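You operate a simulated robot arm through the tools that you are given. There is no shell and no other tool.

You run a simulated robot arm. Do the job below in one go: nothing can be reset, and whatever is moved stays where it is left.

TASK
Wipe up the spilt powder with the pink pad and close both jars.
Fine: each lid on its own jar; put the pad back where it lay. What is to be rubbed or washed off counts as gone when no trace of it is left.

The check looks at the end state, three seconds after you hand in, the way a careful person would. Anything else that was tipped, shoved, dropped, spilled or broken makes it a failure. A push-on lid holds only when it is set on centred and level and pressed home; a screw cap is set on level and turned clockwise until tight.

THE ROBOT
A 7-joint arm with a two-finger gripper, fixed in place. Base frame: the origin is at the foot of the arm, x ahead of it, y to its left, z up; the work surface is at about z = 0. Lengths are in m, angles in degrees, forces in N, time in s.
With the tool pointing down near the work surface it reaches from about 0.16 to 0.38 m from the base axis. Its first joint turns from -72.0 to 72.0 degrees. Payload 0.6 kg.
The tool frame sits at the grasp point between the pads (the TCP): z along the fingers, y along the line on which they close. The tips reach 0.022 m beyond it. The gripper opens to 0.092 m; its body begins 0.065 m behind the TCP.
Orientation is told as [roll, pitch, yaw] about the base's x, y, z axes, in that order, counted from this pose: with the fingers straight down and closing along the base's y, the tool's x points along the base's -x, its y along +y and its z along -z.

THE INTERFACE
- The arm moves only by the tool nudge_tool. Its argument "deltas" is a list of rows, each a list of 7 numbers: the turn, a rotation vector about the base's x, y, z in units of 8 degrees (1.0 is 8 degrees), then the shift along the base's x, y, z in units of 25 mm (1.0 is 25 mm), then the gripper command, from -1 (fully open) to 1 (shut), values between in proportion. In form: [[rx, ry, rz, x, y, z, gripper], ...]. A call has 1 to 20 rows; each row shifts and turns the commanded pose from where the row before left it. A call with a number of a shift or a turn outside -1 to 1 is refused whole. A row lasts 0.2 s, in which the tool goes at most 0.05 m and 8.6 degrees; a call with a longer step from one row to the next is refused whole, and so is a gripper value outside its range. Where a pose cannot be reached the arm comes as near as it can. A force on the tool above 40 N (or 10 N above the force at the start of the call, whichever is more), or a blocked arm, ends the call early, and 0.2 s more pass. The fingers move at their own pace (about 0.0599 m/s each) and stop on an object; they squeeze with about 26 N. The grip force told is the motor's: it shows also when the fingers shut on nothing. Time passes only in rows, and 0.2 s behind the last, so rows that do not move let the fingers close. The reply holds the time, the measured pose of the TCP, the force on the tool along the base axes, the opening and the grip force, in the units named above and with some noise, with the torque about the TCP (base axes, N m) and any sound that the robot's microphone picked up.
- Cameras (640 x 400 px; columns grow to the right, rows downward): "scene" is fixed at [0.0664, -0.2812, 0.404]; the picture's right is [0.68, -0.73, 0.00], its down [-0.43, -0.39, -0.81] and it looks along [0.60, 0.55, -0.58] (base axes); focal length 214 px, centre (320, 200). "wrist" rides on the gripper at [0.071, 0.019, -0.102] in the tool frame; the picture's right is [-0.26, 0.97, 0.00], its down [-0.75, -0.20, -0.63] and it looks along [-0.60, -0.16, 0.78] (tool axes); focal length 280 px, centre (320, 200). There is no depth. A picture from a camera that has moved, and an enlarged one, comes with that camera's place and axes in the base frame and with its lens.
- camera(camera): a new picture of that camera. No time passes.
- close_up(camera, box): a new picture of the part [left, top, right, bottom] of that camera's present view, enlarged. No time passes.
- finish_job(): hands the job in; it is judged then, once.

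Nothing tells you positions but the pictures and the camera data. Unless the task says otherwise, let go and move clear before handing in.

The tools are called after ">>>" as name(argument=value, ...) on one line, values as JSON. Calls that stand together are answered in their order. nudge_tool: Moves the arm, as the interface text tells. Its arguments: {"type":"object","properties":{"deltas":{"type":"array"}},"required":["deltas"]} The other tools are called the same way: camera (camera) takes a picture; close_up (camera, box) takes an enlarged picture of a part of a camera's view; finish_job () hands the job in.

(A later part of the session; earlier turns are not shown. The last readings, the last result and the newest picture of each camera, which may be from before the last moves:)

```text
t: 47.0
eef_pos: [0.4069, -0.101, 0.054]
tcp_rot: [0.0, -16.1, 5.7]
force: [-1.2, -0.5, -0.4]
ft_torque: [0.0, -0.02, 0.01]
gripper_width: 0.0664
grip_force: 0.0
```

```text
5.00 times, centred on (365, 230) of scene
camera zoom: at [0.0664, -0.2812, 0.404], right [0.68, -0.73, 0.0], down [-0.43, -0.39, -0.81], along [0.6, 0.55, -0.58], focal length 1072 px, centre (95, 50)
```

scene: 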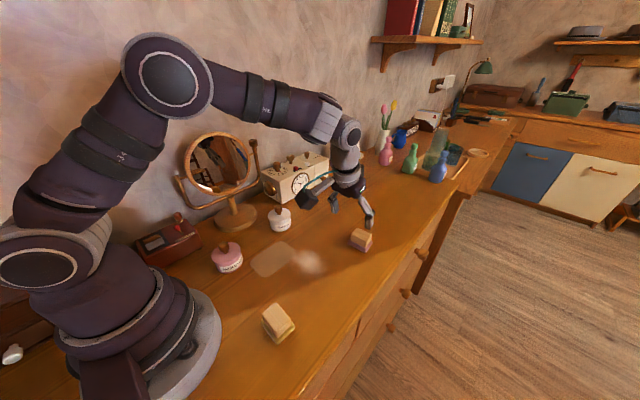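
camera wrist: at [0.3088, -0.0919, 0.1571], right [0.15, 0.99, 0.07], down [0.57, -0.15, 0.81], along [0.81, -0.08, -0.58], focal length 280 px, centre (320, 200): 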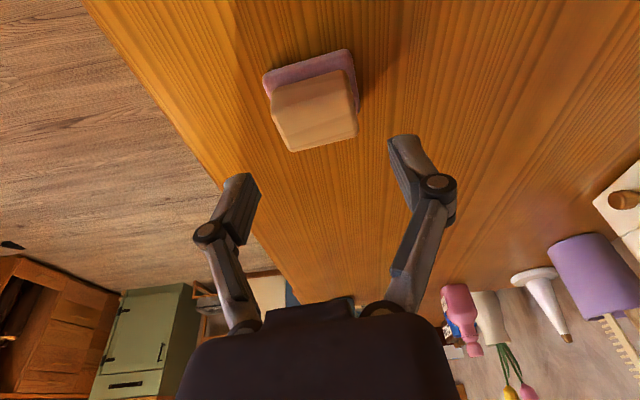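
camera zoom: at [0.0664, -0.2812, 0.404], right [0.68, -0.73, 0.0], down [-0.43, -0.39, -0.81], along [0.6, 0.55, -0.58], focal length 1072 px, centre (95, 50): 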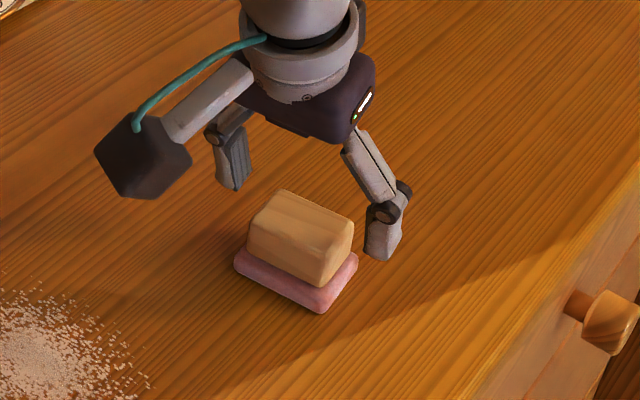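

The fingers straddle the handle evenly. I'll go down to z = 0.036, just above the pink layer, and close.

>>> nudge_tool(deltas=[[0, 0, 0, 0.03, 0.01, -0.4, -0.44], [0, 0, 0, 0, 0, -0.3, -0.44], [0, 0, 0, 0, 0, -0.04, -0.44], [0, 0, 0, 0, 0, 0, -0.44], [0, 0, 0, 0, 0, 0, -0.2], [0, 0, 0, 0, 0, 0, 0], [0, 0, 0, 0, 0, 0, 0.15], [0, 0, 0, 0, 0, 0, 0.4], [0, 0, 0, 0, 0, 0, 1], [0, 0, 0, 0, 0, 0, 1]])

>>> camera(camera="wrist")

>>> close_up(camera="scene", box=[330, 200, 400, 260])

```text
t: 49.2
eef_pos: [0.4067, -0.0998, 0.0383]
tcp_rot: [0.0, -16.0, 5.7]
force: [-0.5, -0.5, 4.9]
ft_torque: [0.03, 0.01, -0.01]
gripper_width: 0.0427
grip_force: 25.8
```

```text
taken
camera wrist: at [0.3099, -0.0906, 0.1172], right [0.15, 0.99, 0.07], down [0.57, -0.15, 0.81], along [0.81, -0.08, -0.58], focal length 280 px, centre (320, 200)
```

wrist: 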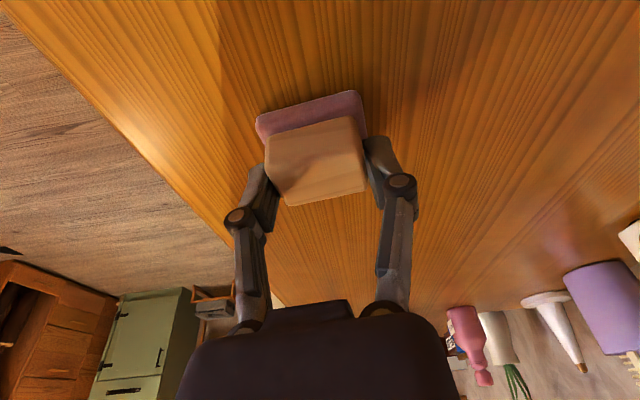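

```text
6.67 times, centred on (365, 230) of scene
camera zoom: at [0.0663, -0.2812, 0.404], right [0.68, -0.73, 0.0], down [-0.43, -0.39, -0.81], along [0.6, 0.55, -0.58], focal length 1430 px, centre (20, 0)
```

zoom: 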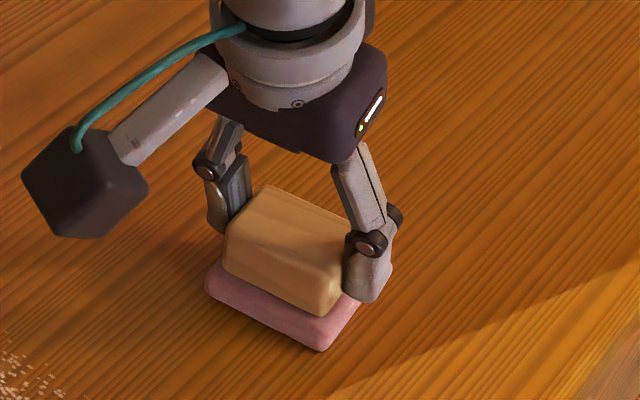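

The handle is gripped at 42.7 mm. I'll lift 20 mm, carry the pad to the edge of the spill and set it down gently, checking the contact force.

>>> nudge_tool(deltas=[[0, 0, 0, 0, 0, 0.3, 1], [0, 0, 0, 0, 0, 0.5, 1], [0, 0, 0, -0.66, -0.04, 0, 1], [0, 0, 0, -0.75, -0.04, 0, 1], [0, 0, 0, -0.75, -0.04, 0, 1], [0, 0, 0, -0.75, -0.04, 0, 1], [0, 0, 0, -0.75, -0.04, 0, 1], [0, 0, 0, 0, 0, 0, 1], [0, 0, 0, 0, 0, 0, 1]])

>>> camera(camera="wrist")

>>> close_up(camera="scene", box=[260, 180, 380, 290])

```text
t: 51.2
eef_pos: [0.3176, -0.1052, 0.0558]
tcp_rot: [0.0, -15.9, 5.6]
force: [-0.1, 0.3, 0.0]
ft_torque: [0.0, 0.03, 0.0]
gripper_width: 0.0433
grip_force: 26.0
```

```text
taken
camera wrist: at [0.2194, -0.0954, 0.1353], right [0.15, 0.99, 0.07], down [0.57, -0.15, 0.81], along [0.81, -0.08, -0.58], focal length 280 px, centre (320, 200)
```

wrist: 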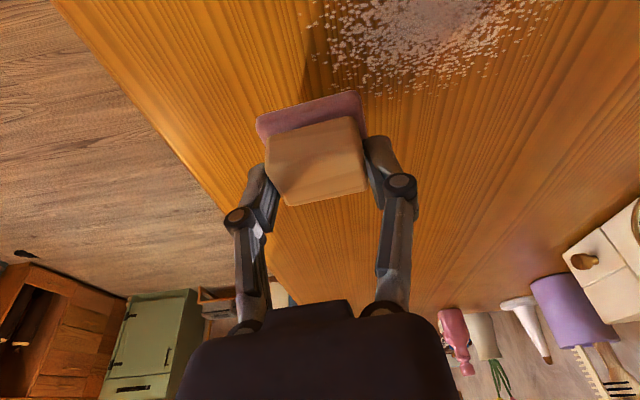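

```text
3.64 times, centred on (320, 235) of scene
camera zoom: at [0.0664, -0.2812, 0.404], right [0.68, -0.73, 0.0], down [-0.43, -0.39, -0.81], along [0.6, 0.55, -0.58], focal length 780 px, centre (320, 73)
```

zoom: 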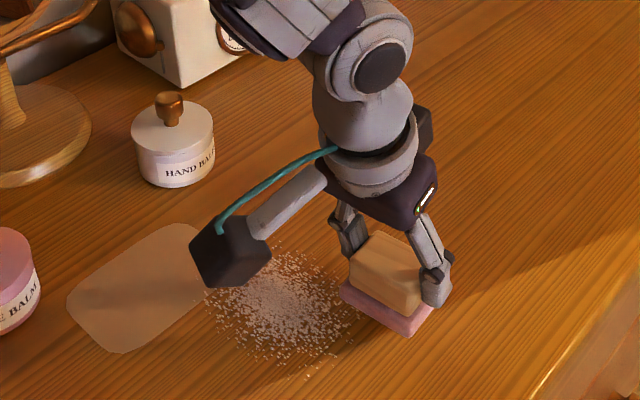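

The pad is held level, just beyond the spill at about (0.32, -0.105). I'll lower it onto the table.

>>> nudge_tool(deltas=[[0, 0, 0, 0, 0, -0.5, 1], [0, 0, 0, 0, 0, -0.25, 1], [0, 0, 0, 0, 0, -0.05, 1], [0, 0, 0, 0, 0, 0, 1], [0, 0, 0, 0, 0, 0, 1]])

>>> close_up(camera="scene", box=[290, 210, 380, 290])

```text
t: 52.4
eef_pos: [0.3164, -0.1047, 0.0378]
tcp_rot: [-0.2, -16.2, 5.6]
force: [-0.2, -3.2, 29.8]
ft_torque: [-0.04, -0.2, -0.01]
gripper_width: 0.0431
grip_force: 25.9
```

```text
5.00 times, centred on (335, 250) of scene
camera zoom: at [0.0663, -0.2812, 0.4041], right [0.68, -0.73, 0.0], down [-0.43, -0.39, -0.82], along [0.6, 0.55, -0.58], focal length 1072 px, centre (245, -50)
```

zoom: 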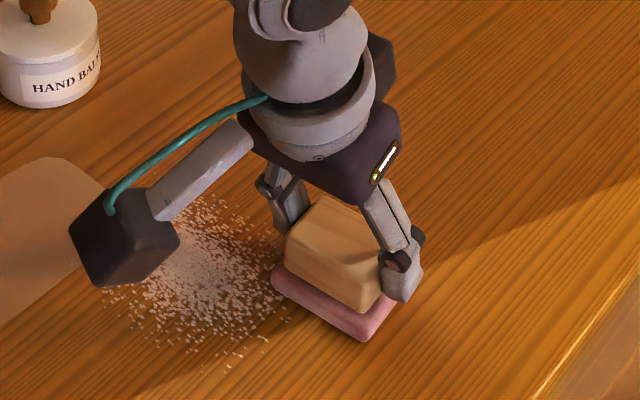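

The contact force is about 30 N, which is more than I need. I'll ease up about 1.2 mm to reach a light wiping pressure.

>>> nudge_tool(deltas=[[0, 0, 0, 0, 0, 0.05, 1], [0, 0, 0, 0, 0, 0, 1], [0, 0, 0, 0, 0, 0, 1]])

```text
t: 53.2
eef_pos: [0.3158, -0.1041, 0.0386]
tcp_rot: [0.0, -16.0, 5.7]
force: [4.0, -4.0, 14.7]
ft_torque: [-0.13, -0.38, -0.03]
gripper_width: 0.043
grip_force: 26.1
```

About 15 N now, so I'll ease off slightly more and make the first stroke along +y.

>>> nudge_tool(deltas=[[0, 0, 0, 0, 0, 0.016, 1], [0, 0, 0, 0, 0.3, 0, 1], [0, 0, 0, 0, 0.45, 0, 1], [0, 0, 0, 0, 0.45, 0, 1], [0, 0, 0, 0, 0.45, 0, 1], [0, 0, 0, 0, 0, 0, 1]])

>>> close_up(camera="scene", box=[260, 200, 370, 290])

>>> camera(camera="wrist")

```text
t: 54.6
eef_pos: [0.3165, -0.0639, 0.0384]
tcp_rot: [0.1, -16.0, 5.7]
force: [0.2, -0.1, -0.1]
ft_torque: [0.0, 0.02, -0.01]
gripper_width: 0.043
grip_force: 26.1
```

```text
4.44 times, centred on (315, 245) of scene
camera zoom: at [0.0664, -0.2812, 0.404], right [0.68, -0.73, 0.0], down [-0.43, -0.39, -0.81], along [0.6, 0.55, -0.58], focal length 953 px, centre (342, 0)
```

zoom: 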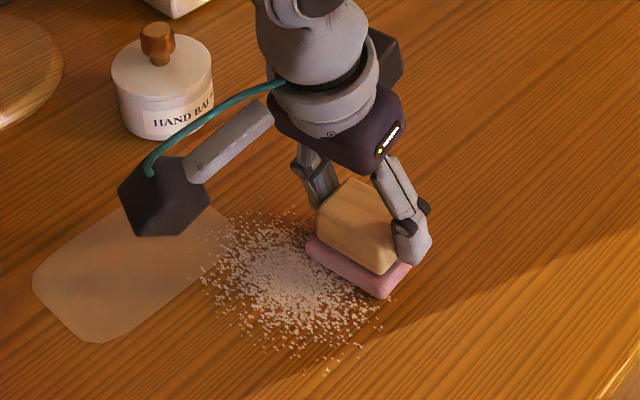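

```text
taken
camera wrist: at [0.2185, -0.0545, 0.1175], right [0.15, 0.99, 0.07], down [0.57, -0.15, 0.81], along [0.81, -0.08, -0.58], focal length 280 px, centre (320, 200)
```

wrist: 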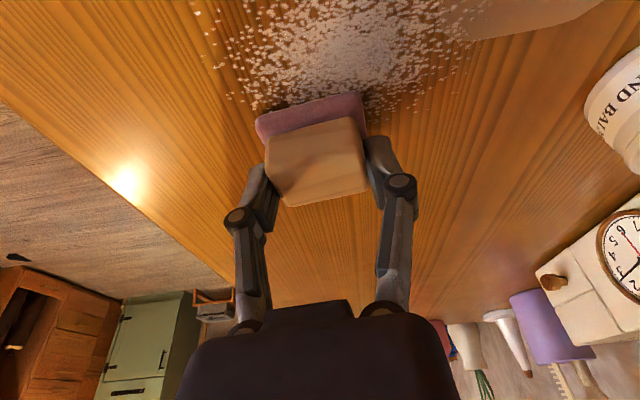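

The last stroke rode just clear of the surface with no contact force. I'll lower about 0.7 mm and continue the stroke.

>>> nudge_tool(deltas=[[0, 0, 0, 0, 0, -0.03, 1], [0, 0, 0, 0, 0, 0, 1], [0, 0, 0, 0, 0.3, 0, 1], [0, 0, 0, 0, 0.4, 0, 1], [0, 0, 0, 0, 0, 0, 1]])

>>> close_up(camera="scene", box=[260, 200, 370, 290])

>>> camera(camera="wrist")

```text
t: 55.8
eef_pos: [0.3155, -0.046, 0.0385]
tcp_rot: [0.0, -16.0, 5.6]
force: [-0.8, 0.0, -0.4]
ft_torque: [0.02, 0.01, 0.0]
gripper_width: 0.043
grip_force: 25.8
```

```text
4.44 times, centred on (315, 245) of scene
camera zoom: at [0.0664, -0.2812, 0.404], right [0.68, -0.73, 0.0], down [-0.43, -0.39, -0.81], along [0.6, 0.55, -0.58], focal length 953 px, centre (342, 0)
```

zoom: 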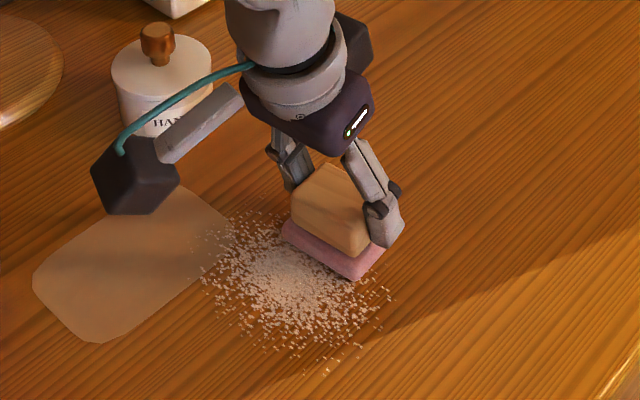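

```text
taken
camera wrist: at [0.218, -0.037, 0.1169], right [0.15, 0.99, 0.07], down [0.57, -0.15, 0.81], along [0.81, -0.08, -0.58], focal length 280 px, centre (320, 200)
```

wrist: 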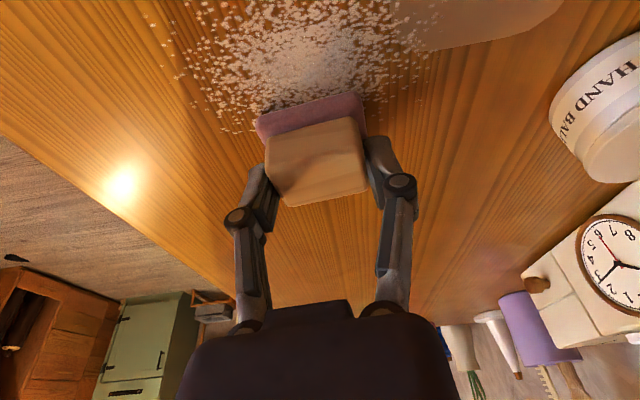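

There's still no contact force here, so I'll lower in small steps until I feel the table.

>>> nudge_tool(deltas=[[0, 0, 0, 0, 0, -0.03, 1], [0, 0, 0, 0, 0, 0, 1], [0, 0, 0, 0, 0, 0, 1]])

```text
t: 56.6
eef_pos: [0.3162, -0.046, 0.0384]
tcp_rot: [0.0, -16.1, 5.7]
force: [-7.1, 1.8, 26.7]
ft_torque: [0.06, 0.07, 0.0]
gripper_width: 0.043
grip_force: 25.7
```

Contact again at about 27 N. I'll ease off a touch and stroke on to the far end of this lane.

>>> nudge_tool(deltas=[[0, 0, 0, 0, 0, 0.01, 1], [0, 0, 0, 0, 0.3, 0, 1], [0, 0, 0, 0, 0.4, 0, 1], [0, 0, 0, 0, 0.4, 0, 1], [0, 0, 0, 0, 0, 0, 1]])

>>> close_up(camera="scene", box=[260, 200, 370, 290])

>>> camera(camera="wrist")

```text
t: 57.8
eef_pos: [0.3159, -0.0182, 0.0389]
tcp_rot: [0.0, -15.9, 5.9]
force: [-0.4, 0.8, 0.6]
ft_torque: [-0.01, -0.01, -0.01]
gripper_width: 0.0434
grip_force: 26.3
```

```text
4.44 times, centred on (315, 245) of scene
camera zoom: at [0.0664, -0.2812, 0.404], right [0.68, -0.73, 0.0], down [-0.43, -0.39, -0.81], along [0.6, 0.55, -0.58], focal length 953 px, centre (342, 0)
```

zoom: 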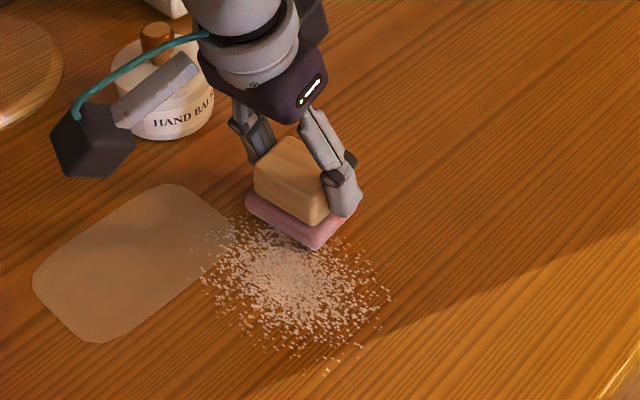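

```text
taken
camera wrist: at [0.2181, -0.0082, 0.1177], right [0.15, 0.99, 0.07], down [0.57, -0.15, 0.81], along [0.81, -0.08, -0.58], focal length 280 px, centre (320, 200)
```

wrist: 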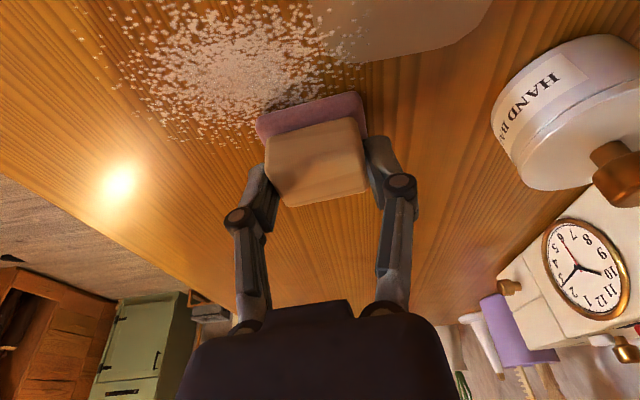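

The pad keeps losing contact while moving, because the height wanders by about half a millimetre. I'll press a little deeper and stroke back along the same lane.

>>> nudge_tool(deltas=[[0, 0, 0, 0, 0, -0.018, 1], [0, 0, 0, 0, -0.2, 0, 1], [0, 0, 0, 0, -0.3, 0, 1], [0, 0, 0, 0, -0.3, 0, 1]])

>>> close_up(camera="scene", box=[260, 200, 370, 290])

```text
t: 58.8
eef_pos: [0.3156, -0.0384, 0.0377]
tcp_rot: [0.0, -16.0, 5.8]
force: [-0.4, 3.6, 6.0]
ft_torque: [0.11, -0.12, 0.08]
gripper_width: 0.0431
grip_force: 26.1
```

```text
4.44 times, centred on (315, 245) of scene
camera zoom: at [0.0663, -0.2812, 0.404], right [0.68, -0.73, 0.0], down [-0.43, -0.39, -0.81], along [0.6, 0.55, -0.58], focal length 953 px, centre (342, 0)
```

zoom: 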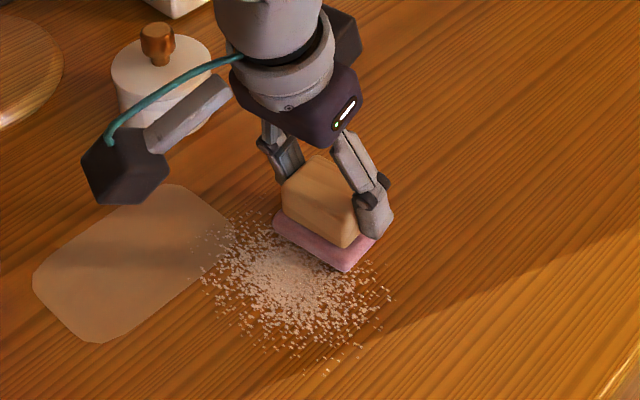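

Steady contact now (6 N down, 3.6 N drag). I'll continue to the -y end of this lane.

>>> nudge_tool(deltas=[[0, 0, 0, 0, -0.3, -0.006, 1], [0, 0, 0, 0, -0.35, 0, 1], [0, 0, 0, 0, -0.35, 0, 1], [0, 0, 0, 0, -0.35, 0, 1], [0, 0, 0, 0, -0.35, 0, 1], [0, 0, 0, 0, -0.3, 0, 1], [0, 0, 0, 0, -0.3, 0, 1]])

>>> close_up(camera="scene", box=[260, 200, 370, 290])

>>> close_up(camera="wrist", box=[240, 0, 600, 210])

```text
t: 60.4
eef_pos: [0.3167, -0.0947, 0.0358]
tcp_rot: [0.1, -16.0, 5.8]
force: [-1.8, 14.0, 27.6]
ft_torque: [0.33, -0.15, 0.09]
gripper_width: 0.0436
grip_force: 26.3
```

```text
4.44 times, centred on (315, 245) of scene
camera zoom: at [0.0663, -0.2812, 0.4041], right [0.68, -0.73, 0.0], down [-0.43, -0.39, -0.82], along [0.6, 0.55, -0.58], focal length 953 px, centre (342, 0)
```

zoom: 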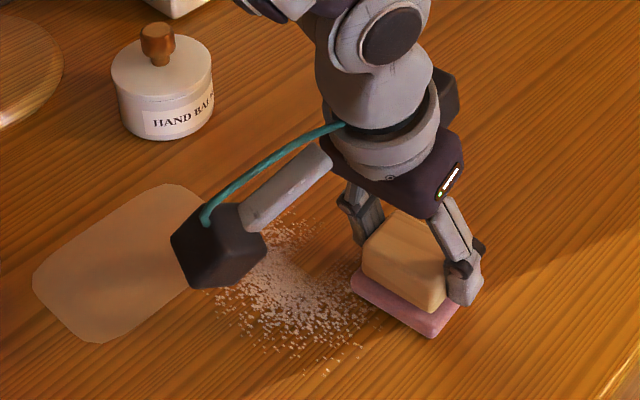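

```text
1.78 times, centred on (420, 105) of wrist
camera zoom: at [0.2183, -0.0869, 0.1149], right [0.15, 0.99, 0.07], down [0.57, -0.15, 0.81], along [0.81, -0.08, -0.58], focal length 498 px, centre (142, 369)
```

zoom: 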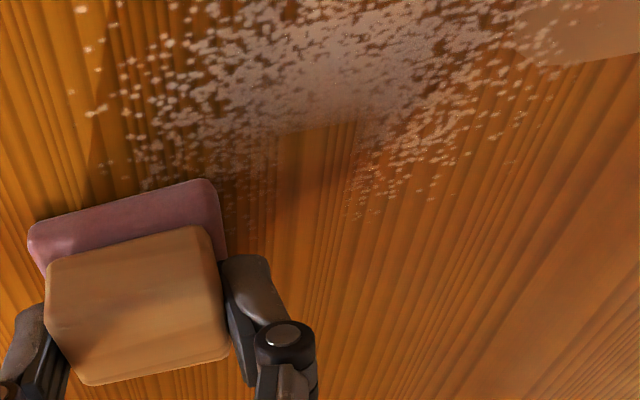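

The pressed part of the stroke has cleared a strip, so wiping works when the pressure is there. I'll stroke back in +y along this lane keeping that force.

>>> nudge_tool(deltas=[[0, 0, 0, 0, 0.25, 0.008, 1], [0, 0, 0, 0, 0.35, 0, 1], [0, 0, 0, 0, 0.35, 0, 1], [0, 0, 0, 0, 0.35, 0, 1]])

```text
t: 61.4
eef_pos: [0.3168, -0.063, 0.0357]
tcp_rot: [0.1, -16.1, 5.7]
force: [-0.5, 0.1, -0.1]
ft_torque: [0.0, -0.03, 0.06]
gripper_width: 0.0433
grip_force: 25.7
```

The handle slid up a little in the grip under the higher load, so the contact height has dropped. I'll lower a little and keep stroking in +y.

>>> nudge_tool(deltas=[[0, 0, 0, 0, 0, -0.02, 1], [0, 0, 0, 0, 0.2, -0.008, 1], [0, 0, 0, 0, 0.3, 0, 1], [0, 0, 0, 0, 0.3, 0, 1]])

```text
t: 62.4
eef_pos: [0.3159, -0.0431, 0.0369]
tcp_rot: [0.0, -16.0, 5.7]
force: [-0.4, -0.7, 0.1]
ft_torque: [0.01, 0.02, 0.02]
gripper_width: 0.043
grip_force: 25.7
```

>>> nudge_tool(deltas=[[0, 0, 0, 0, 0, 0, 1], [0, 0, 0, 0, 0, 0, 1]])

>>> close_up(camera="scene", box=[285, 200, 345, 260])

>>> close_up(camera="wrist", box=[180, 0, 500, 220])

```text
t: 63.0
eef_pos: [0.3149, -0.0442, 0.0371]
tcp_rot: [0.1, -16.0, 5.8]
force: [-0.2, 0.0, -1.0]
ft_torque: [0.01, -0.05, 0.01]
gripper_width: 0.0431
grip_force: 25.8
```

```text
6.67 times, centred on (315, 230) of scene
camera zoom: at [0.0664, -0.2812, 0.404], right [0.68, -0.73, 0.0], down [-0.43, -0.39, -0.81], along [0.6, 0.55, -0.58], focal length 1430 px, centre (353, 0)
```

zoom: 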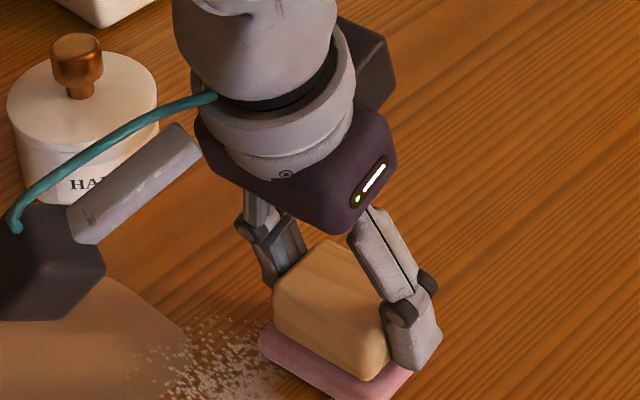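

```text
1.82 times, centred on (340, 110) of wrist
camera zoom: at [0.218, -0.035, 0.116], right [0.15, 0.99, 0.07], down [0.57, -0.15, 0.81], along [0.81, -0.08, -0.58], focal length 510 px, centre (284, 364)
```

zoom: 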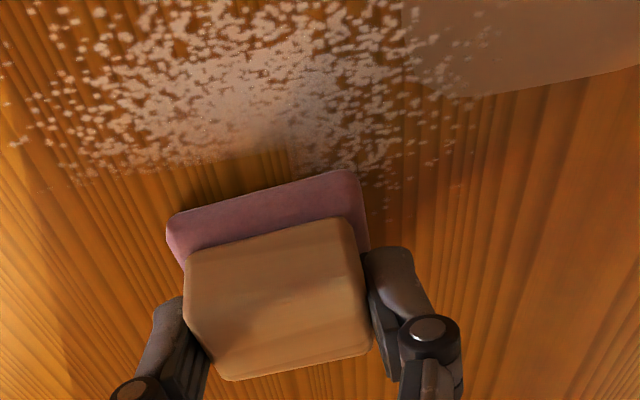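

>>> nudge_tool(deltas=[[0, 0, 0, 0, 0, -0.03, 1], [0, 0, 0, 0, 0, 0, 1]])

```text
t: 63.6
eef_pos: [0.3162, -0.0445, 0.0369]
tcp_rot: [0.0, -15.9, 5.8]
force: [-0.4, 0.0, -0.3]
ft_torque: [-0.01, -0.01, -0.02]
gripper_width: 0.0428
grip_force: 26.3
```

>>> nudge_tool(deltas=[[0, 0, 0, 0, 0, -0.03, 1], [0, 0, 0, 0, 0, 0, 1]])

```text
t: 64.2
eef_pos: [0.3158, -0.0447, 0.0368]
tcp_rot: [-0.1, -16.2, 5.7]
force: [-7.0, -0.5, 28.8]
ft_torque: [0.02, 0.16, -0.02]
gripper_width: 0.0433
grip_force: 25.9
```

Pressed at about 29 N now. I'll stroke on to the +y end and check.

>>> nudge_tool(deltas=[[0, 0, 0, 0, 0.25, 0, 1], [0, 0, 0, 0, 0.35, 0, 1], [0, 0, 0, 0, 0.4, 0, 1], [0, 0, 0, 0, 0.4, 0, 1]])

>>> close_up(camera="wrist", box=[60, 0, 420, 220])

```text
t: 65.2
eef_pos: [0.3162, -0.0114, 0.0356]
tcp_rot: [-0.2, -16.2, 5.5]
force: [0.0, -15.8, 31.1]
ft_torque: [-0.49, -0.16, -0.05]
gripper_width: 0.043
grip_force: 25.8
```

```text
1.78 times, centred on (240, 110) of wrist
camera zoom: at [0.2187, -0.0008, 0.1142], right [0.16, 0.99, 0.07], down [0.57, -0.15, 0.81], along [0.81, -0.09, -0.58], focal length 498 px, centre (462, 360)
```

zoom: 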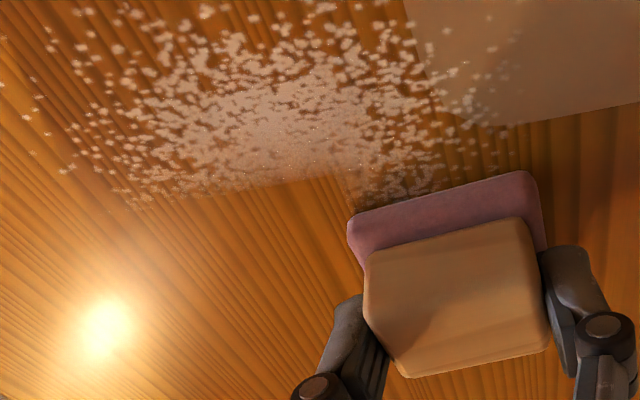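

That was a well-pressed stroke and the strip behind it is clean. I'll finish this lane and step 22 mm towards the base for the next one.

>>> nudge_tool(deltas=[[0, 0, 0, 0, 0.35, 0.006, 1], [0, 0, 0, 0, 0.35, 0, 1], [0, 0, 0, 0, 0.2, 0, 1], [0, 0, 0, -0.3, 0, 0, 1], [0, 0, 0, -0.3, 0, 0, 1], [0, 0, 0, -0.3, 0, 0, 1]])

>>> close_up(camera="wrist", box=[0, 0, 420, 220])

>>> close_up(camera="scene", box=[240, 180, 360, 290])

```text
t: 66.6
eef_pos: [0.2942, 0.0146, 0.0353]
tcp_rot: [0.2, -16.2, 5.8]
force: [12.9, 4.6, 25.6]
ft_torque: [0.13, -0.39, -0.01]
gripper_width: 0.0429
grip_force: 26.4
```

```text
1.52 times, centred on (210, 110) of wrist
camera zoom: at [0.196, 0.0239, 0.1138], right [0.15, 0.99, 0.07], down [0.57, -0.15, 0.81], along [0.81, -0.08, -0.58], focal length 427 px, centre (488, 337)
```

zoom: 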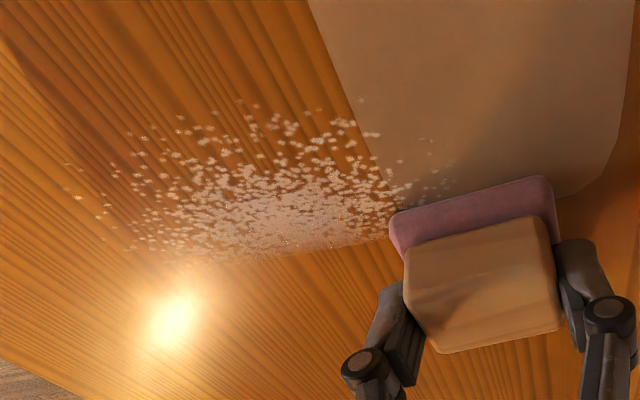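

```text
3.64 times, centred on (300, 235) of scene
camera zoom: at [0.0663, -0.2812, 0.404], right [0.68, -0.73, 0.0], down [-0.43, -0.39, -0.82], along [0.6, 0.55, -0.58], focal length 780 px, centre (393, 73)
```

zoom: 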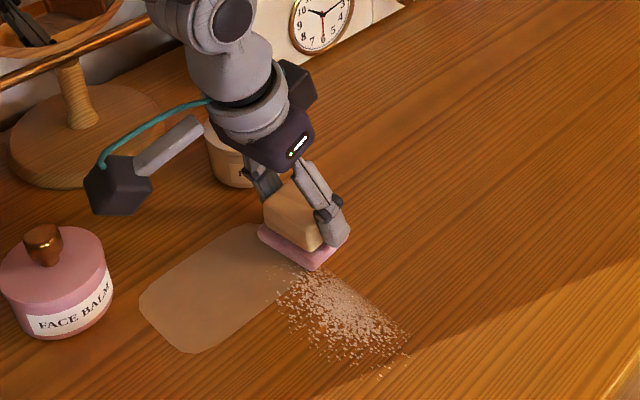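

The first lane is clean. Now I'll make the second lane in -y with the same pressure.

>>> nudge_tool(deltas=[[0, 0, 0, 0, -0.25, 0, 1], [0, 0, 0, 0, -0.4, 0, 1], [0, 0, 0, 0, -0.4, 0, 1], [0, 0, 0, 0, -0.4, 0, 1], [0, 0, 0, 0, -0.4, 0, 1], [0, 0, 0, 0, -0.4, 0, 1]])

>>> close_up(camera="wrist", box=[140, 0, 560, 220])

```text
t: 68.0
eef_pos: [0.2913, -0.0434, 0.0346]
tcp_rot: [-0.1, -15.9, 5.7]
force: [-0.3, -1.0, -0.6]
ft_torque: [-0.02, 0.01, 0.03]
gripper_width: 0.043
grip_force: 25.5
```

```text
1.52 times, centred on (350, 110) of wrist
camera zoom: at [0.194, -0.0334, 0.1135], right [0.16, 0.99, 0.07], down [0.57, -0.15, 0.81], along [0.81, -0.09, -0.58], focal length 427 px, centre (274, 337)
```

zoom: 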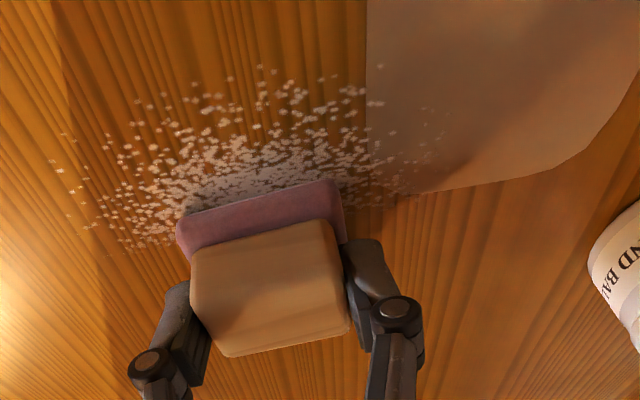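

Contact was lost part-way. I'll lower in small steps until the force returns, then continue.

>>> nudge_tool(deltas=[[0, 0, 0, 0, 0, -0.035, 1], [0, 0, 0, 0, 0, 0, 1]])

```text
t: 68.6
eef_pos: [0.294, -0.0432, 0.0336]
tcp_rot: [-0.1, -16.0, 5.7]
force: [-12.3, -2.7, 24.8]
ft_torque: [-0.07, 0.32, 0.01]
gripper_width: 0.0432
grip_force: 26.2
```

>>> nudge_tool(deltas=[[0, 0, 0, 0, -0.25, 0, 1], [0, 0, 0, 0, -0.4, 0, 1], [0, 0, 0, 0, -0.4, 0, 1], [0, 0, 0, 0, -0.4, 0, 1]])

>>> close_up(camera="wrist", box=[140, 0, 560, 220])

```text
t: 69.6
eef_pos: [0.2956, -0.0767, 0.0337]
tcp_rot: [0.0, -16.1, 5.8]
force: [-1.6, 8.3, 14.5]
ft_torque: [0.09, 0.0, 0.0]
gripper_width: 0.0432
grip_force: 25.9
```

```text
1.52 times, centred on (350, 110) of wrist
camera zoom: at [0.197, -0.0684, 0.1127], right [0.15, 0.99, 0.07], down [0.57, -0.15, 0.81], along [0.81, -0.08, -0.58], focal length 427 px, centre (274, 337)
```

zoom: 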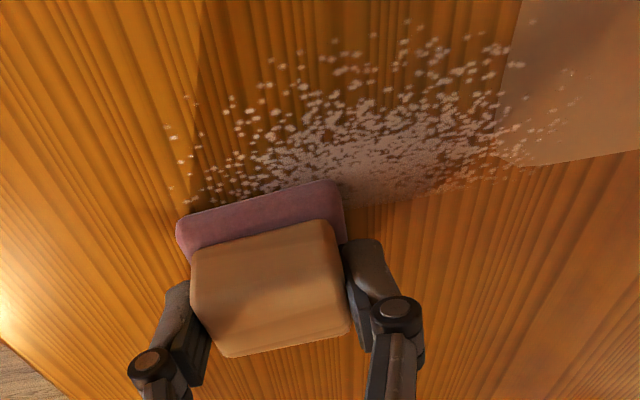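

Good contact (14.5 N) and it is cleaning. I'll carry on to the -y end and then step inward for the third lane.

>>> nudge_tool(deltas=[[0, 0, 0, 0, -0.35, 0, 1], [0, 0, 0, 0, -0.4, 0, 1], [0, 0, 0, 0, -0.4, 0, 1], [0, 0, 0, -0.25, 0, 0, 1], [0, 0, 0, -0.3, 0, 0, 1], [0, 0, 0, -0.2, 0, 0, 1]])

>>> close_up(camera="wrist", box=[200, 0, 620, 220])

```text
t: 71.0
eef_pos: [0.2751, -0.1065, 0.0358]
tcp_rot: [0.0, -16.0, 5.8]
force: [-0.6, 0.7, 0.1]
ft_torque: [0.04, 0.0, 0.0]
gripper_width: 0.0431
grip_force: 25.6
```

```text
1.52 times, centred on (410, 110) of wrist
camera zoom: at [0.1773, -0.0975, 0.1142], right [0.15, 0.99, 0.07], down [0.57, -0.15, 0.81], along [0.81, -0.08, -0.58], focal length 427 px, centre (183, 337)
```

zoom: 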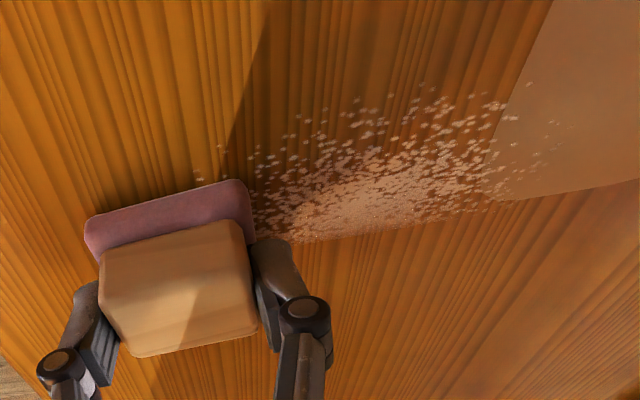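

>>> nudge_tool(deltas=[[0, 0, 0, 0, 0, -0.05, 1], [0, 0, 0, 0, 0, 0, 1]])

```text
t: 71.6
eef_pos: [0.2748, -0.1059, 0.0335]
tcp_rot: [0.0, -15.9, 5.8]
force: [-7.8, 1.9, 17.9]
ft_torque: [0.07, 0.12, -0.02]
gripper_width: 0.0427
grip_force: 25.7
```

Contact is back at about 18 N with the pad just inside the remaining powder. I'll stroke the third lane in +y.

>>> nudge_tool(deltas=[[0, 0, 0, 0, 0.25, -0.006, 1], [0, 0, 0, 0, 0.4, 0, 1], [0, 0, 0, 0, 0.4, 0, 1], [0, 0, 0, 0, 0.4, 0, 1]])

>>> close_up(camera="wrist", box=[140, 0, 560, 220])

```text
t: 72.6
eef_pos: [0.2773, -0.0701, 0.0341]
tcp_rot: [0.1, -15.9, 5.7]
force: [-0.6, 0.0, -0.6]
ft_torque: [-0.01, 0.01, -0.03]
gripper_width: 0.0431
grip_force: 26.0
```

```text
1.52 times, centred on (350, 110) of wrist
camera zoom: at [0.1781, -0.0615, 0.1129], right [0.15, 0.99, 0.07], down [0.57, -0.15, 0.81], along [0.81, -0.08, -0.58], focal length 427 px, centre (274, 337)
```

zoom: 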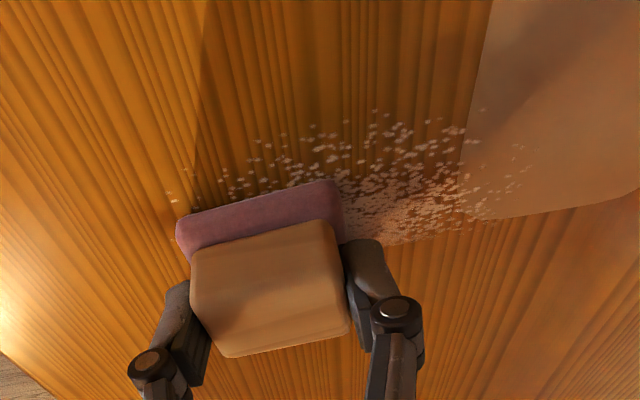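

>>> nudge_tool(deltas=[[0, 0, 0, 0, 0, -0.03, 1], [0, 0, 0, 0, 0, 0, 1]])

```text
t: 73.2
eef_pos: [0.276, -0.0712, 0.0338]
tcp_rot: [0.0, -16.1, 5.7]
force: [-7.6, 3.3, 29.0]
ft_torque: [0.14, 0.05, 0.01]
gripper_width: 0.0432
grip_force: 26.2
```

>>> nudge_tool(deltas=[[0, 0, 0, 0, 0.25, 0, 1], [0, 0, 0, 0, 0.4, 0, 1], [0, 0, 0, 0, 0.4, 0, 1], [0, 0, 0, 0, 0.4, 0, 1]])

>>> close_up(camera="wrist", box=[100, 0, 520, 220])

```text
t: 74.2
eef_pos: [0.2744, -0.0343, 0.033]
tcp_rot: [0.0, -16.1, 5.8]
force: [2.0, -9.9, 18.1]
ft_torque: [-0.4, -0.32, -0.1]
gripper_width: 0.0433
grip_force: 26.2
```

```text
1.52 times, centred on (310, 110) of wrist
camera zoom: at [0.1768, -0.0247, 0.1117], right [0.15, 0.99, 0.07], down [0.57, -0.15, 0.81], along [0.81, -0.08, -0.58], focal length 427 px, centre (335, 337)
```

zoom: 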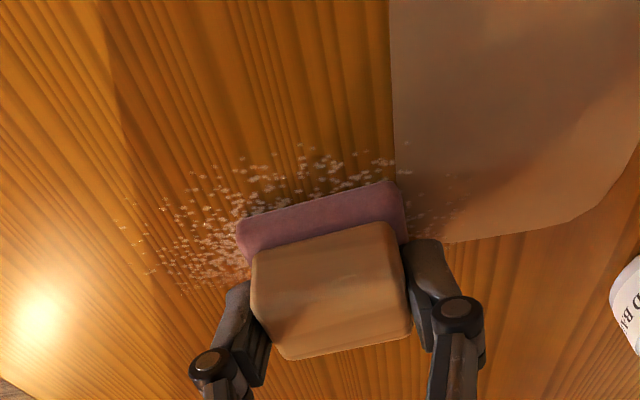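

Good contact. I'll continue to the +y end of the third lane.

>>> nudge_tool(deltas=[[0, 0, 0, 0, 0.4, 0, 1], [0, 0, 0, 0, 0.4, 0, 1], [0, 0, 0, 0, 0.4, 0, 1], [0, 0, 0, 0, 0.4, 0, 1]])

>>> close_up(camera="wrist", box=[0, 0, 420, 220])

>>> close_up(camera="scene", box=[240, 180, 360, 290])

```text
t: 75.2
eef_pos: [0.2755, 0.0033, 0.032]
tcp_rot: [-0.3, -16.2, 5.6]
force: [-4.2, -2.0, 15.0]
ft_torque: [0.05, 0.13, 0.03]
gripper_width: 0.0433
grip_force: 25.9
stopped in row 4: the force on the tool passed its limit at 44 N (the readings are from after the stop); the commanded pose is now the measured one
```

```text
1.52 times, centred on (210, 110) of wrist
camera zoom: at [0.1777, 0.0124, 0.111], right [0.16, 0.99, 0.07], down [0.57, -0.15, 0.81], along [0.81, -0.09, -0.58], focal length 427 px, centre (488, 337)
```

zoom: 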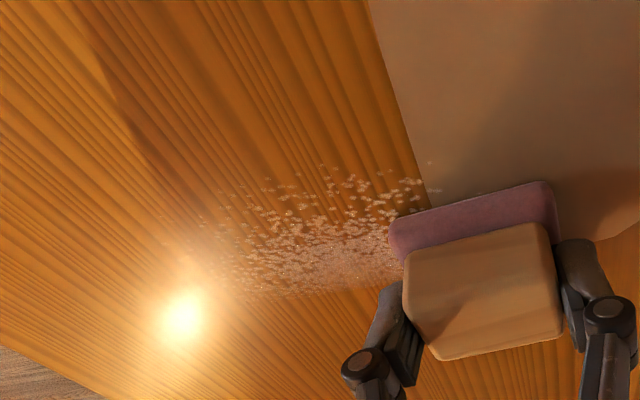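

```text
3.64 times, centred on (300, 235) of scene
camera zoom: at [0.0663, -0.2812, 0.404], right [0.68, -0.73, 0.0], down [-0.43, -0.39, -0.81], along [0.6, 0.55, -0.58], focal length 780 px, centre (393, 73)
```

zoom: 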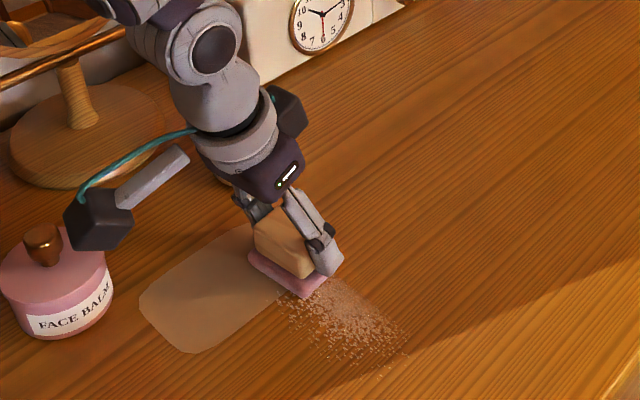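

The force briefly hit the limit and the call stopped. I'll restore the orientation, ease up slightly and stroke back in -y on this lane.

>>> nudge_tool(deltas=[[0.025, 0.02, 0.01, 0, 0, 0.01, 1], [0, 0, 0, 0, -0.25, 0, 1], [0, 0, 0, 0, -0.4, 0, 1], [0, 0, 0, 0, -0.4, 0, 1], [0, 0, 0, 0, -0.4, 0, 1]])

>>> close_up(camera="wrist", box=[100, 0, 520, 220])

```text
t: 76.4
eef_pos: [0.2757, -0.0344, 0.0331]
tcp_rot: [0.0, -16.1, 5.5]
force: [0.7, -0.1, -0.3]
ft_torque: [-0.02, -0.03, -0.02]
gripper_width: 0.043
grip_force: 25.8
```

```text
1.52 times, centred on (310, 110) of wrist
camera zoom: at [0.1781, -0.025, 0.1122], right [0.15, 0.99, 0.07], down [0.57, -0.15, 0.81], along [0.81, -0.08, -0.58], focal length 427 px, centre (335, 337)
```

zoom: 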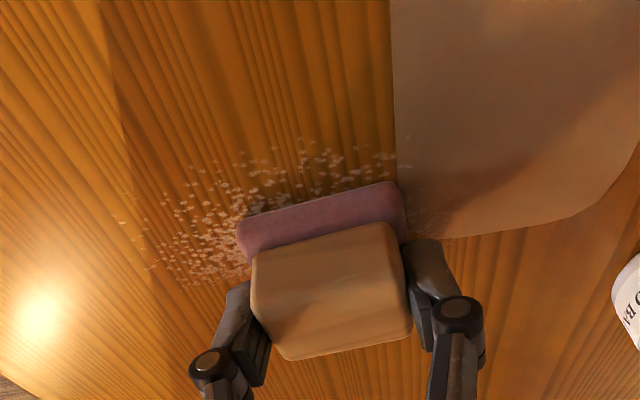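

>>> nudge_tool(deltas=[[0, 0, 0, 0, 0, -0.03, 1], [0, 0, 0, 0, 0, 0, 1]])

```text
t: 77.0
eef_pos: [0.2749, -0.0339, 0.0334]
tcp_rot: [-0.1, -16.1, 5.7]
force: [-1.8, -1.8, 8.1]
ft_torque: [-0.01, -0.01, 0.01]
gripper_width: 0.0431
grip_force: 25.8
```

>>> nudge_tool(deltas=[[0, 0, 0, 0, -0.25, -0.012, 1], [0, 0, 0, 0, -0.4, 0, 1], [0, 0, 0, 0, -0.4, 0, 1], [0, 0, 0, 0, -0.4, 0, 1]])

>>> close_up(camera="wrist", box=[140, 0, 560, 220])

```text
t: 77.7
eef_pos: [0.277, -0.051, 0.0313]
tcp_rot: [0.1, -16.5, 5.8]
force: [-4.2, 1.9, 10.8]
ft_torque: [-0.07, 0.27, -0.03]
gripper_width: 0.0428
grip_force: 25.7
stopped in row 3: the force on the tool passed its limit at 43 N (the readings are from after the stop); the commanded pose is now the measured one
```

```text
1.52 times, centred on (350, 110) of wrist
camera zoom: at [0.1785, -0.0423, 0.1106], right [0.15, 0.99, 0.08], down [0.56, -0.15, 0.81], along [0.81, -0.08, -0.58], focal length 427 px, centre (274, 337)
```

zoom: 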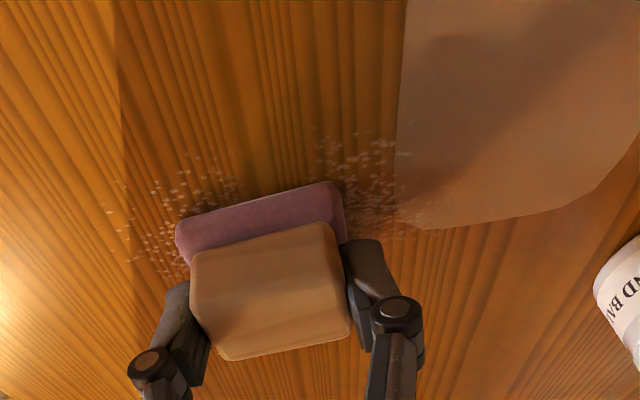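

The fingertips have slid down to the pink layer, making the contact too stiff. With the pad resting flat on the table, I'll open briefly, rise 5 mm and re-grip the handle higher.

>>> nudge_tool(deltas=[[0, 0, 0, 0, 0, 0.01, 0.5], [0, 0, 0, 0, 0, 0, 0.0], [0, 0, 0, 0, 0, 0, -0.12], [0, 0, 0, 0, 0, 0, -0.12], [-0.01, 0.06, 0, 0, 0, 0.1, -0.12], [0, 0, 0, 0, 0, 0.1, -0.12], [0, 0, 0, 0, 0, 0, -0.12]])

>>> close_up(camera="wrist", box=[220, 60, 420, 230])

>>> close_up(camera="scene", box=[260, 200, 350, 290])

```text
t: 79.3
eef_pos: [0.2769, -0.0501, 0.0375]
tcp_rot: [0.1, -15.9, 5.8]
force: [0.0, -0.5, -0.3]
ft_torque: [0.0, -0.01, 0.03]
gripper_width: 0.052
grip_force: 0.0
```

```text
2.35 times, centred on (320, 145) of wrist
camera zoom: at [0.179, -0.0421, 0.1164], right [0.15, 0.99, 0.07], down [0.57, -0.15, 0.81], along [0.81, -0.08, -0.59], focal length 660 px, centre (320, 329)
```

zoom: 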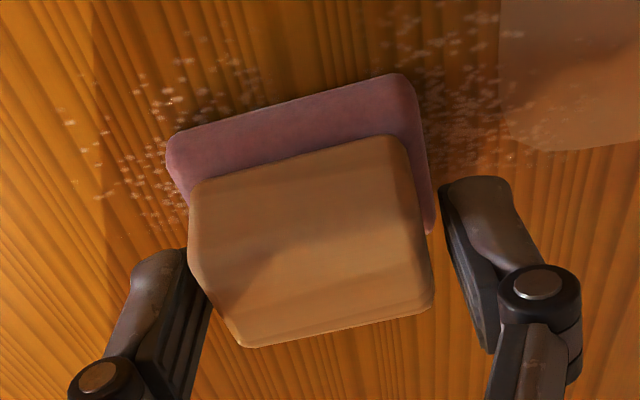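

```text
4.44 times, centred on (305, 245) of scene
camera zoom: at [0.0664, -0.2812, 0.404], right [0.68, -0.73, 0.0], down [-0.43, -0.39, -0.81], along [0.6, 0.55, -0.58], focal length 953 px, centre (387, 0)
```

zoom: 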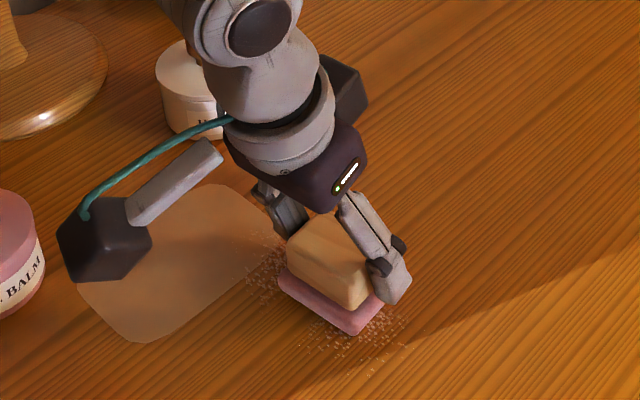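

The pad is flat and centred between the fingers. I'll close on it at the higher position.

>>> nudge_tool(deltas=[[0, 0, 0, 0, 0, 0, 0.0], [0, 0, 0, 0, 0, 0, 0.3], [0, 0, 0, 0, 0, 0, 1], [0, 0, 0, 0, 0, 0, 1], [0, 0, 0, 0, 0, 0, 1]])

```text
t: 80.5
eef_pos: [0.277, -0.0515, 0.0376]
tcp_rot: [0.1, -16.0, 5.8]
force: [-1.5, -0.1, 5.0]
ft_torque: [0.01, 0.07, 0.01]
gripper_width: 0.043
grip_force: 25.7
```

Re-gripped with light contact. I'll stroke in -y while sinking very slowly, so the pad keeps touching.

>>> nudge_tool(deltas=[[0, 0, 0, 0, -0.2, -0.01, 1], [0, 0, 0, 0, -0.36, -0.006, 1], [0, 0, 0, 0, -0.36, -0.004, 1], [0, 0, 0, 0, -0.36, -0.004, 1], [0, 0, 0, 0, -0.36, -0.004, 1]])

>>> close_up(camera="wrist", box=[180, 0, 600, 220])

```text
t: 81.7
eef_pos: [0.2755, -0.0941, 0.0358]
tcp_rot: [0.0, -15.9, 5.8]
force: [-0.6, -0.2, 0.4]
ft_torque: [0.02, 0.0, 0.0]
gripper_width: 0.043
grip_force: 26.0
```

```text
1.52 times, centred on (390, 110) of wrist
camera zoom: at [0.1786, -0.0849, 0.1167], right [0.15, 0.99, 0.07], down [0.57, -0.15, 0.81], along [0.81, -0.08, -0.59], focal length 427 px, centre (213, 337)
```

zoom: 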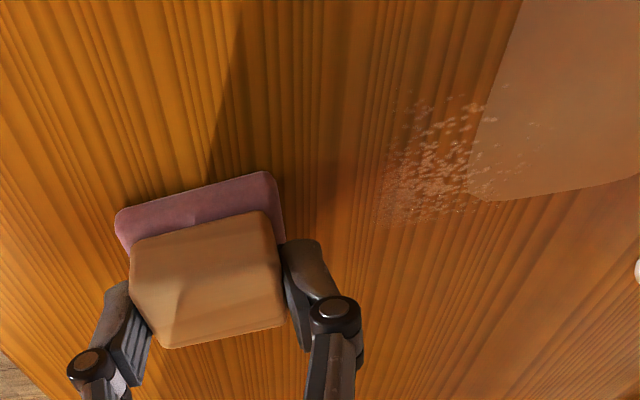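

The -y part is fully clean now. The rest lies around x = 0.24-0.29, y = -0.035 to 0.015. I'll stroke back over it in +y.

>>> nudge_tool(deltas=[[0, 0, 0, 0, 0.3, -0.012, 1], [0, 0, 0, 0, 0.4, -0.006, 1], [0, 0, 0, 0, 0.4, -0.006, 1], [0, 0, 0, 0, 0.4, -0.006, 1], [0, 0, 0, 0, 0.4, -0.006, 1]])

```text
t: 82.9
eef_pos: [0.2772, -0.0452, 0.035]
tcp_rot: [0.2, -15.9, 5.9]
force: [0.4, -11.9, 20.3]
ft_torque: [-0.36, -0.3, -0.15]
gripper_width: 0.043
grip_force: 26.2
```

>>> nudge_tool(deltas=[[0, 0, 0, -0.05, 0.36, 0, 1], [0, 0, 0, -0.05, 0.36, 0, 1], [0, 0, 0, 0, 0.36, -0.004, 1], [0, 0, 0, 0, 0.36, -0.004, 1], [0, 0, 0, 0, 0.36, -0.004, 1], [0, 0, 0, 0, 0.3, -0.004, 1]])

>>> close_up(camera="wrist", box=[60, 0, 480, 220])

>>> close_up(camera="scene", box=[240, 200, 350, 290])

```text
t: 84.3
eef_pos: [0.2748, 0.0084, 0.0359]
tcp_rot: [0.1, -15.9, 5.8]
force: [2.0, -11.4, 19.5]
ft_torque: [-0.35, -0.28, -0.12]
gripper_width: 0.0432
grip_force: 26.3
```

```text
1.52 times, centred on (270, 110) of wrist
camera zoom: at [0.1771, 0.0173, 0.1149], right [0.15, 0.99, 0.07], down [0.57, -0.15, 0.81], along [0.81, -0.08, -0.59], focal length 427 px, centre (396, 337)
```

zoom: 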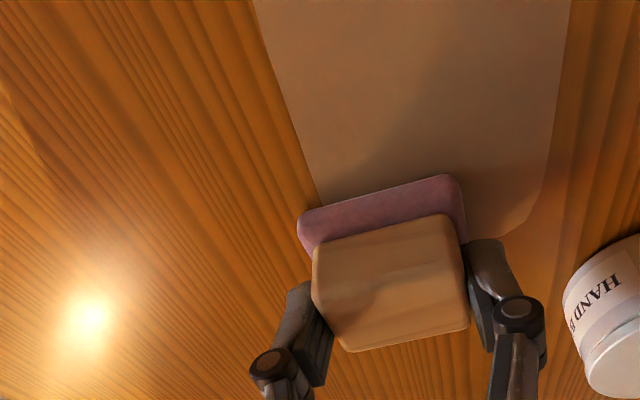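

```text
4.44 times, centred on (295, 245) of scene
camera zoom: at [0.0663, -0.2812, 0.404], right [0.68, -0.73, 0.0], down [-0.43, -0.39, -0.82], along [0.6, 0.55, -0.58], focal length 953 px, centre (431, 0)
```

zoom: 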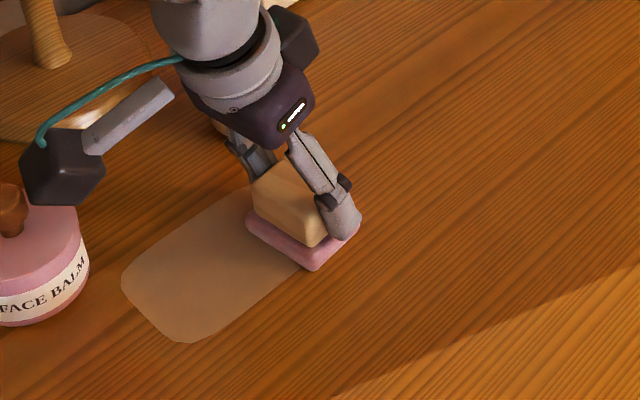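

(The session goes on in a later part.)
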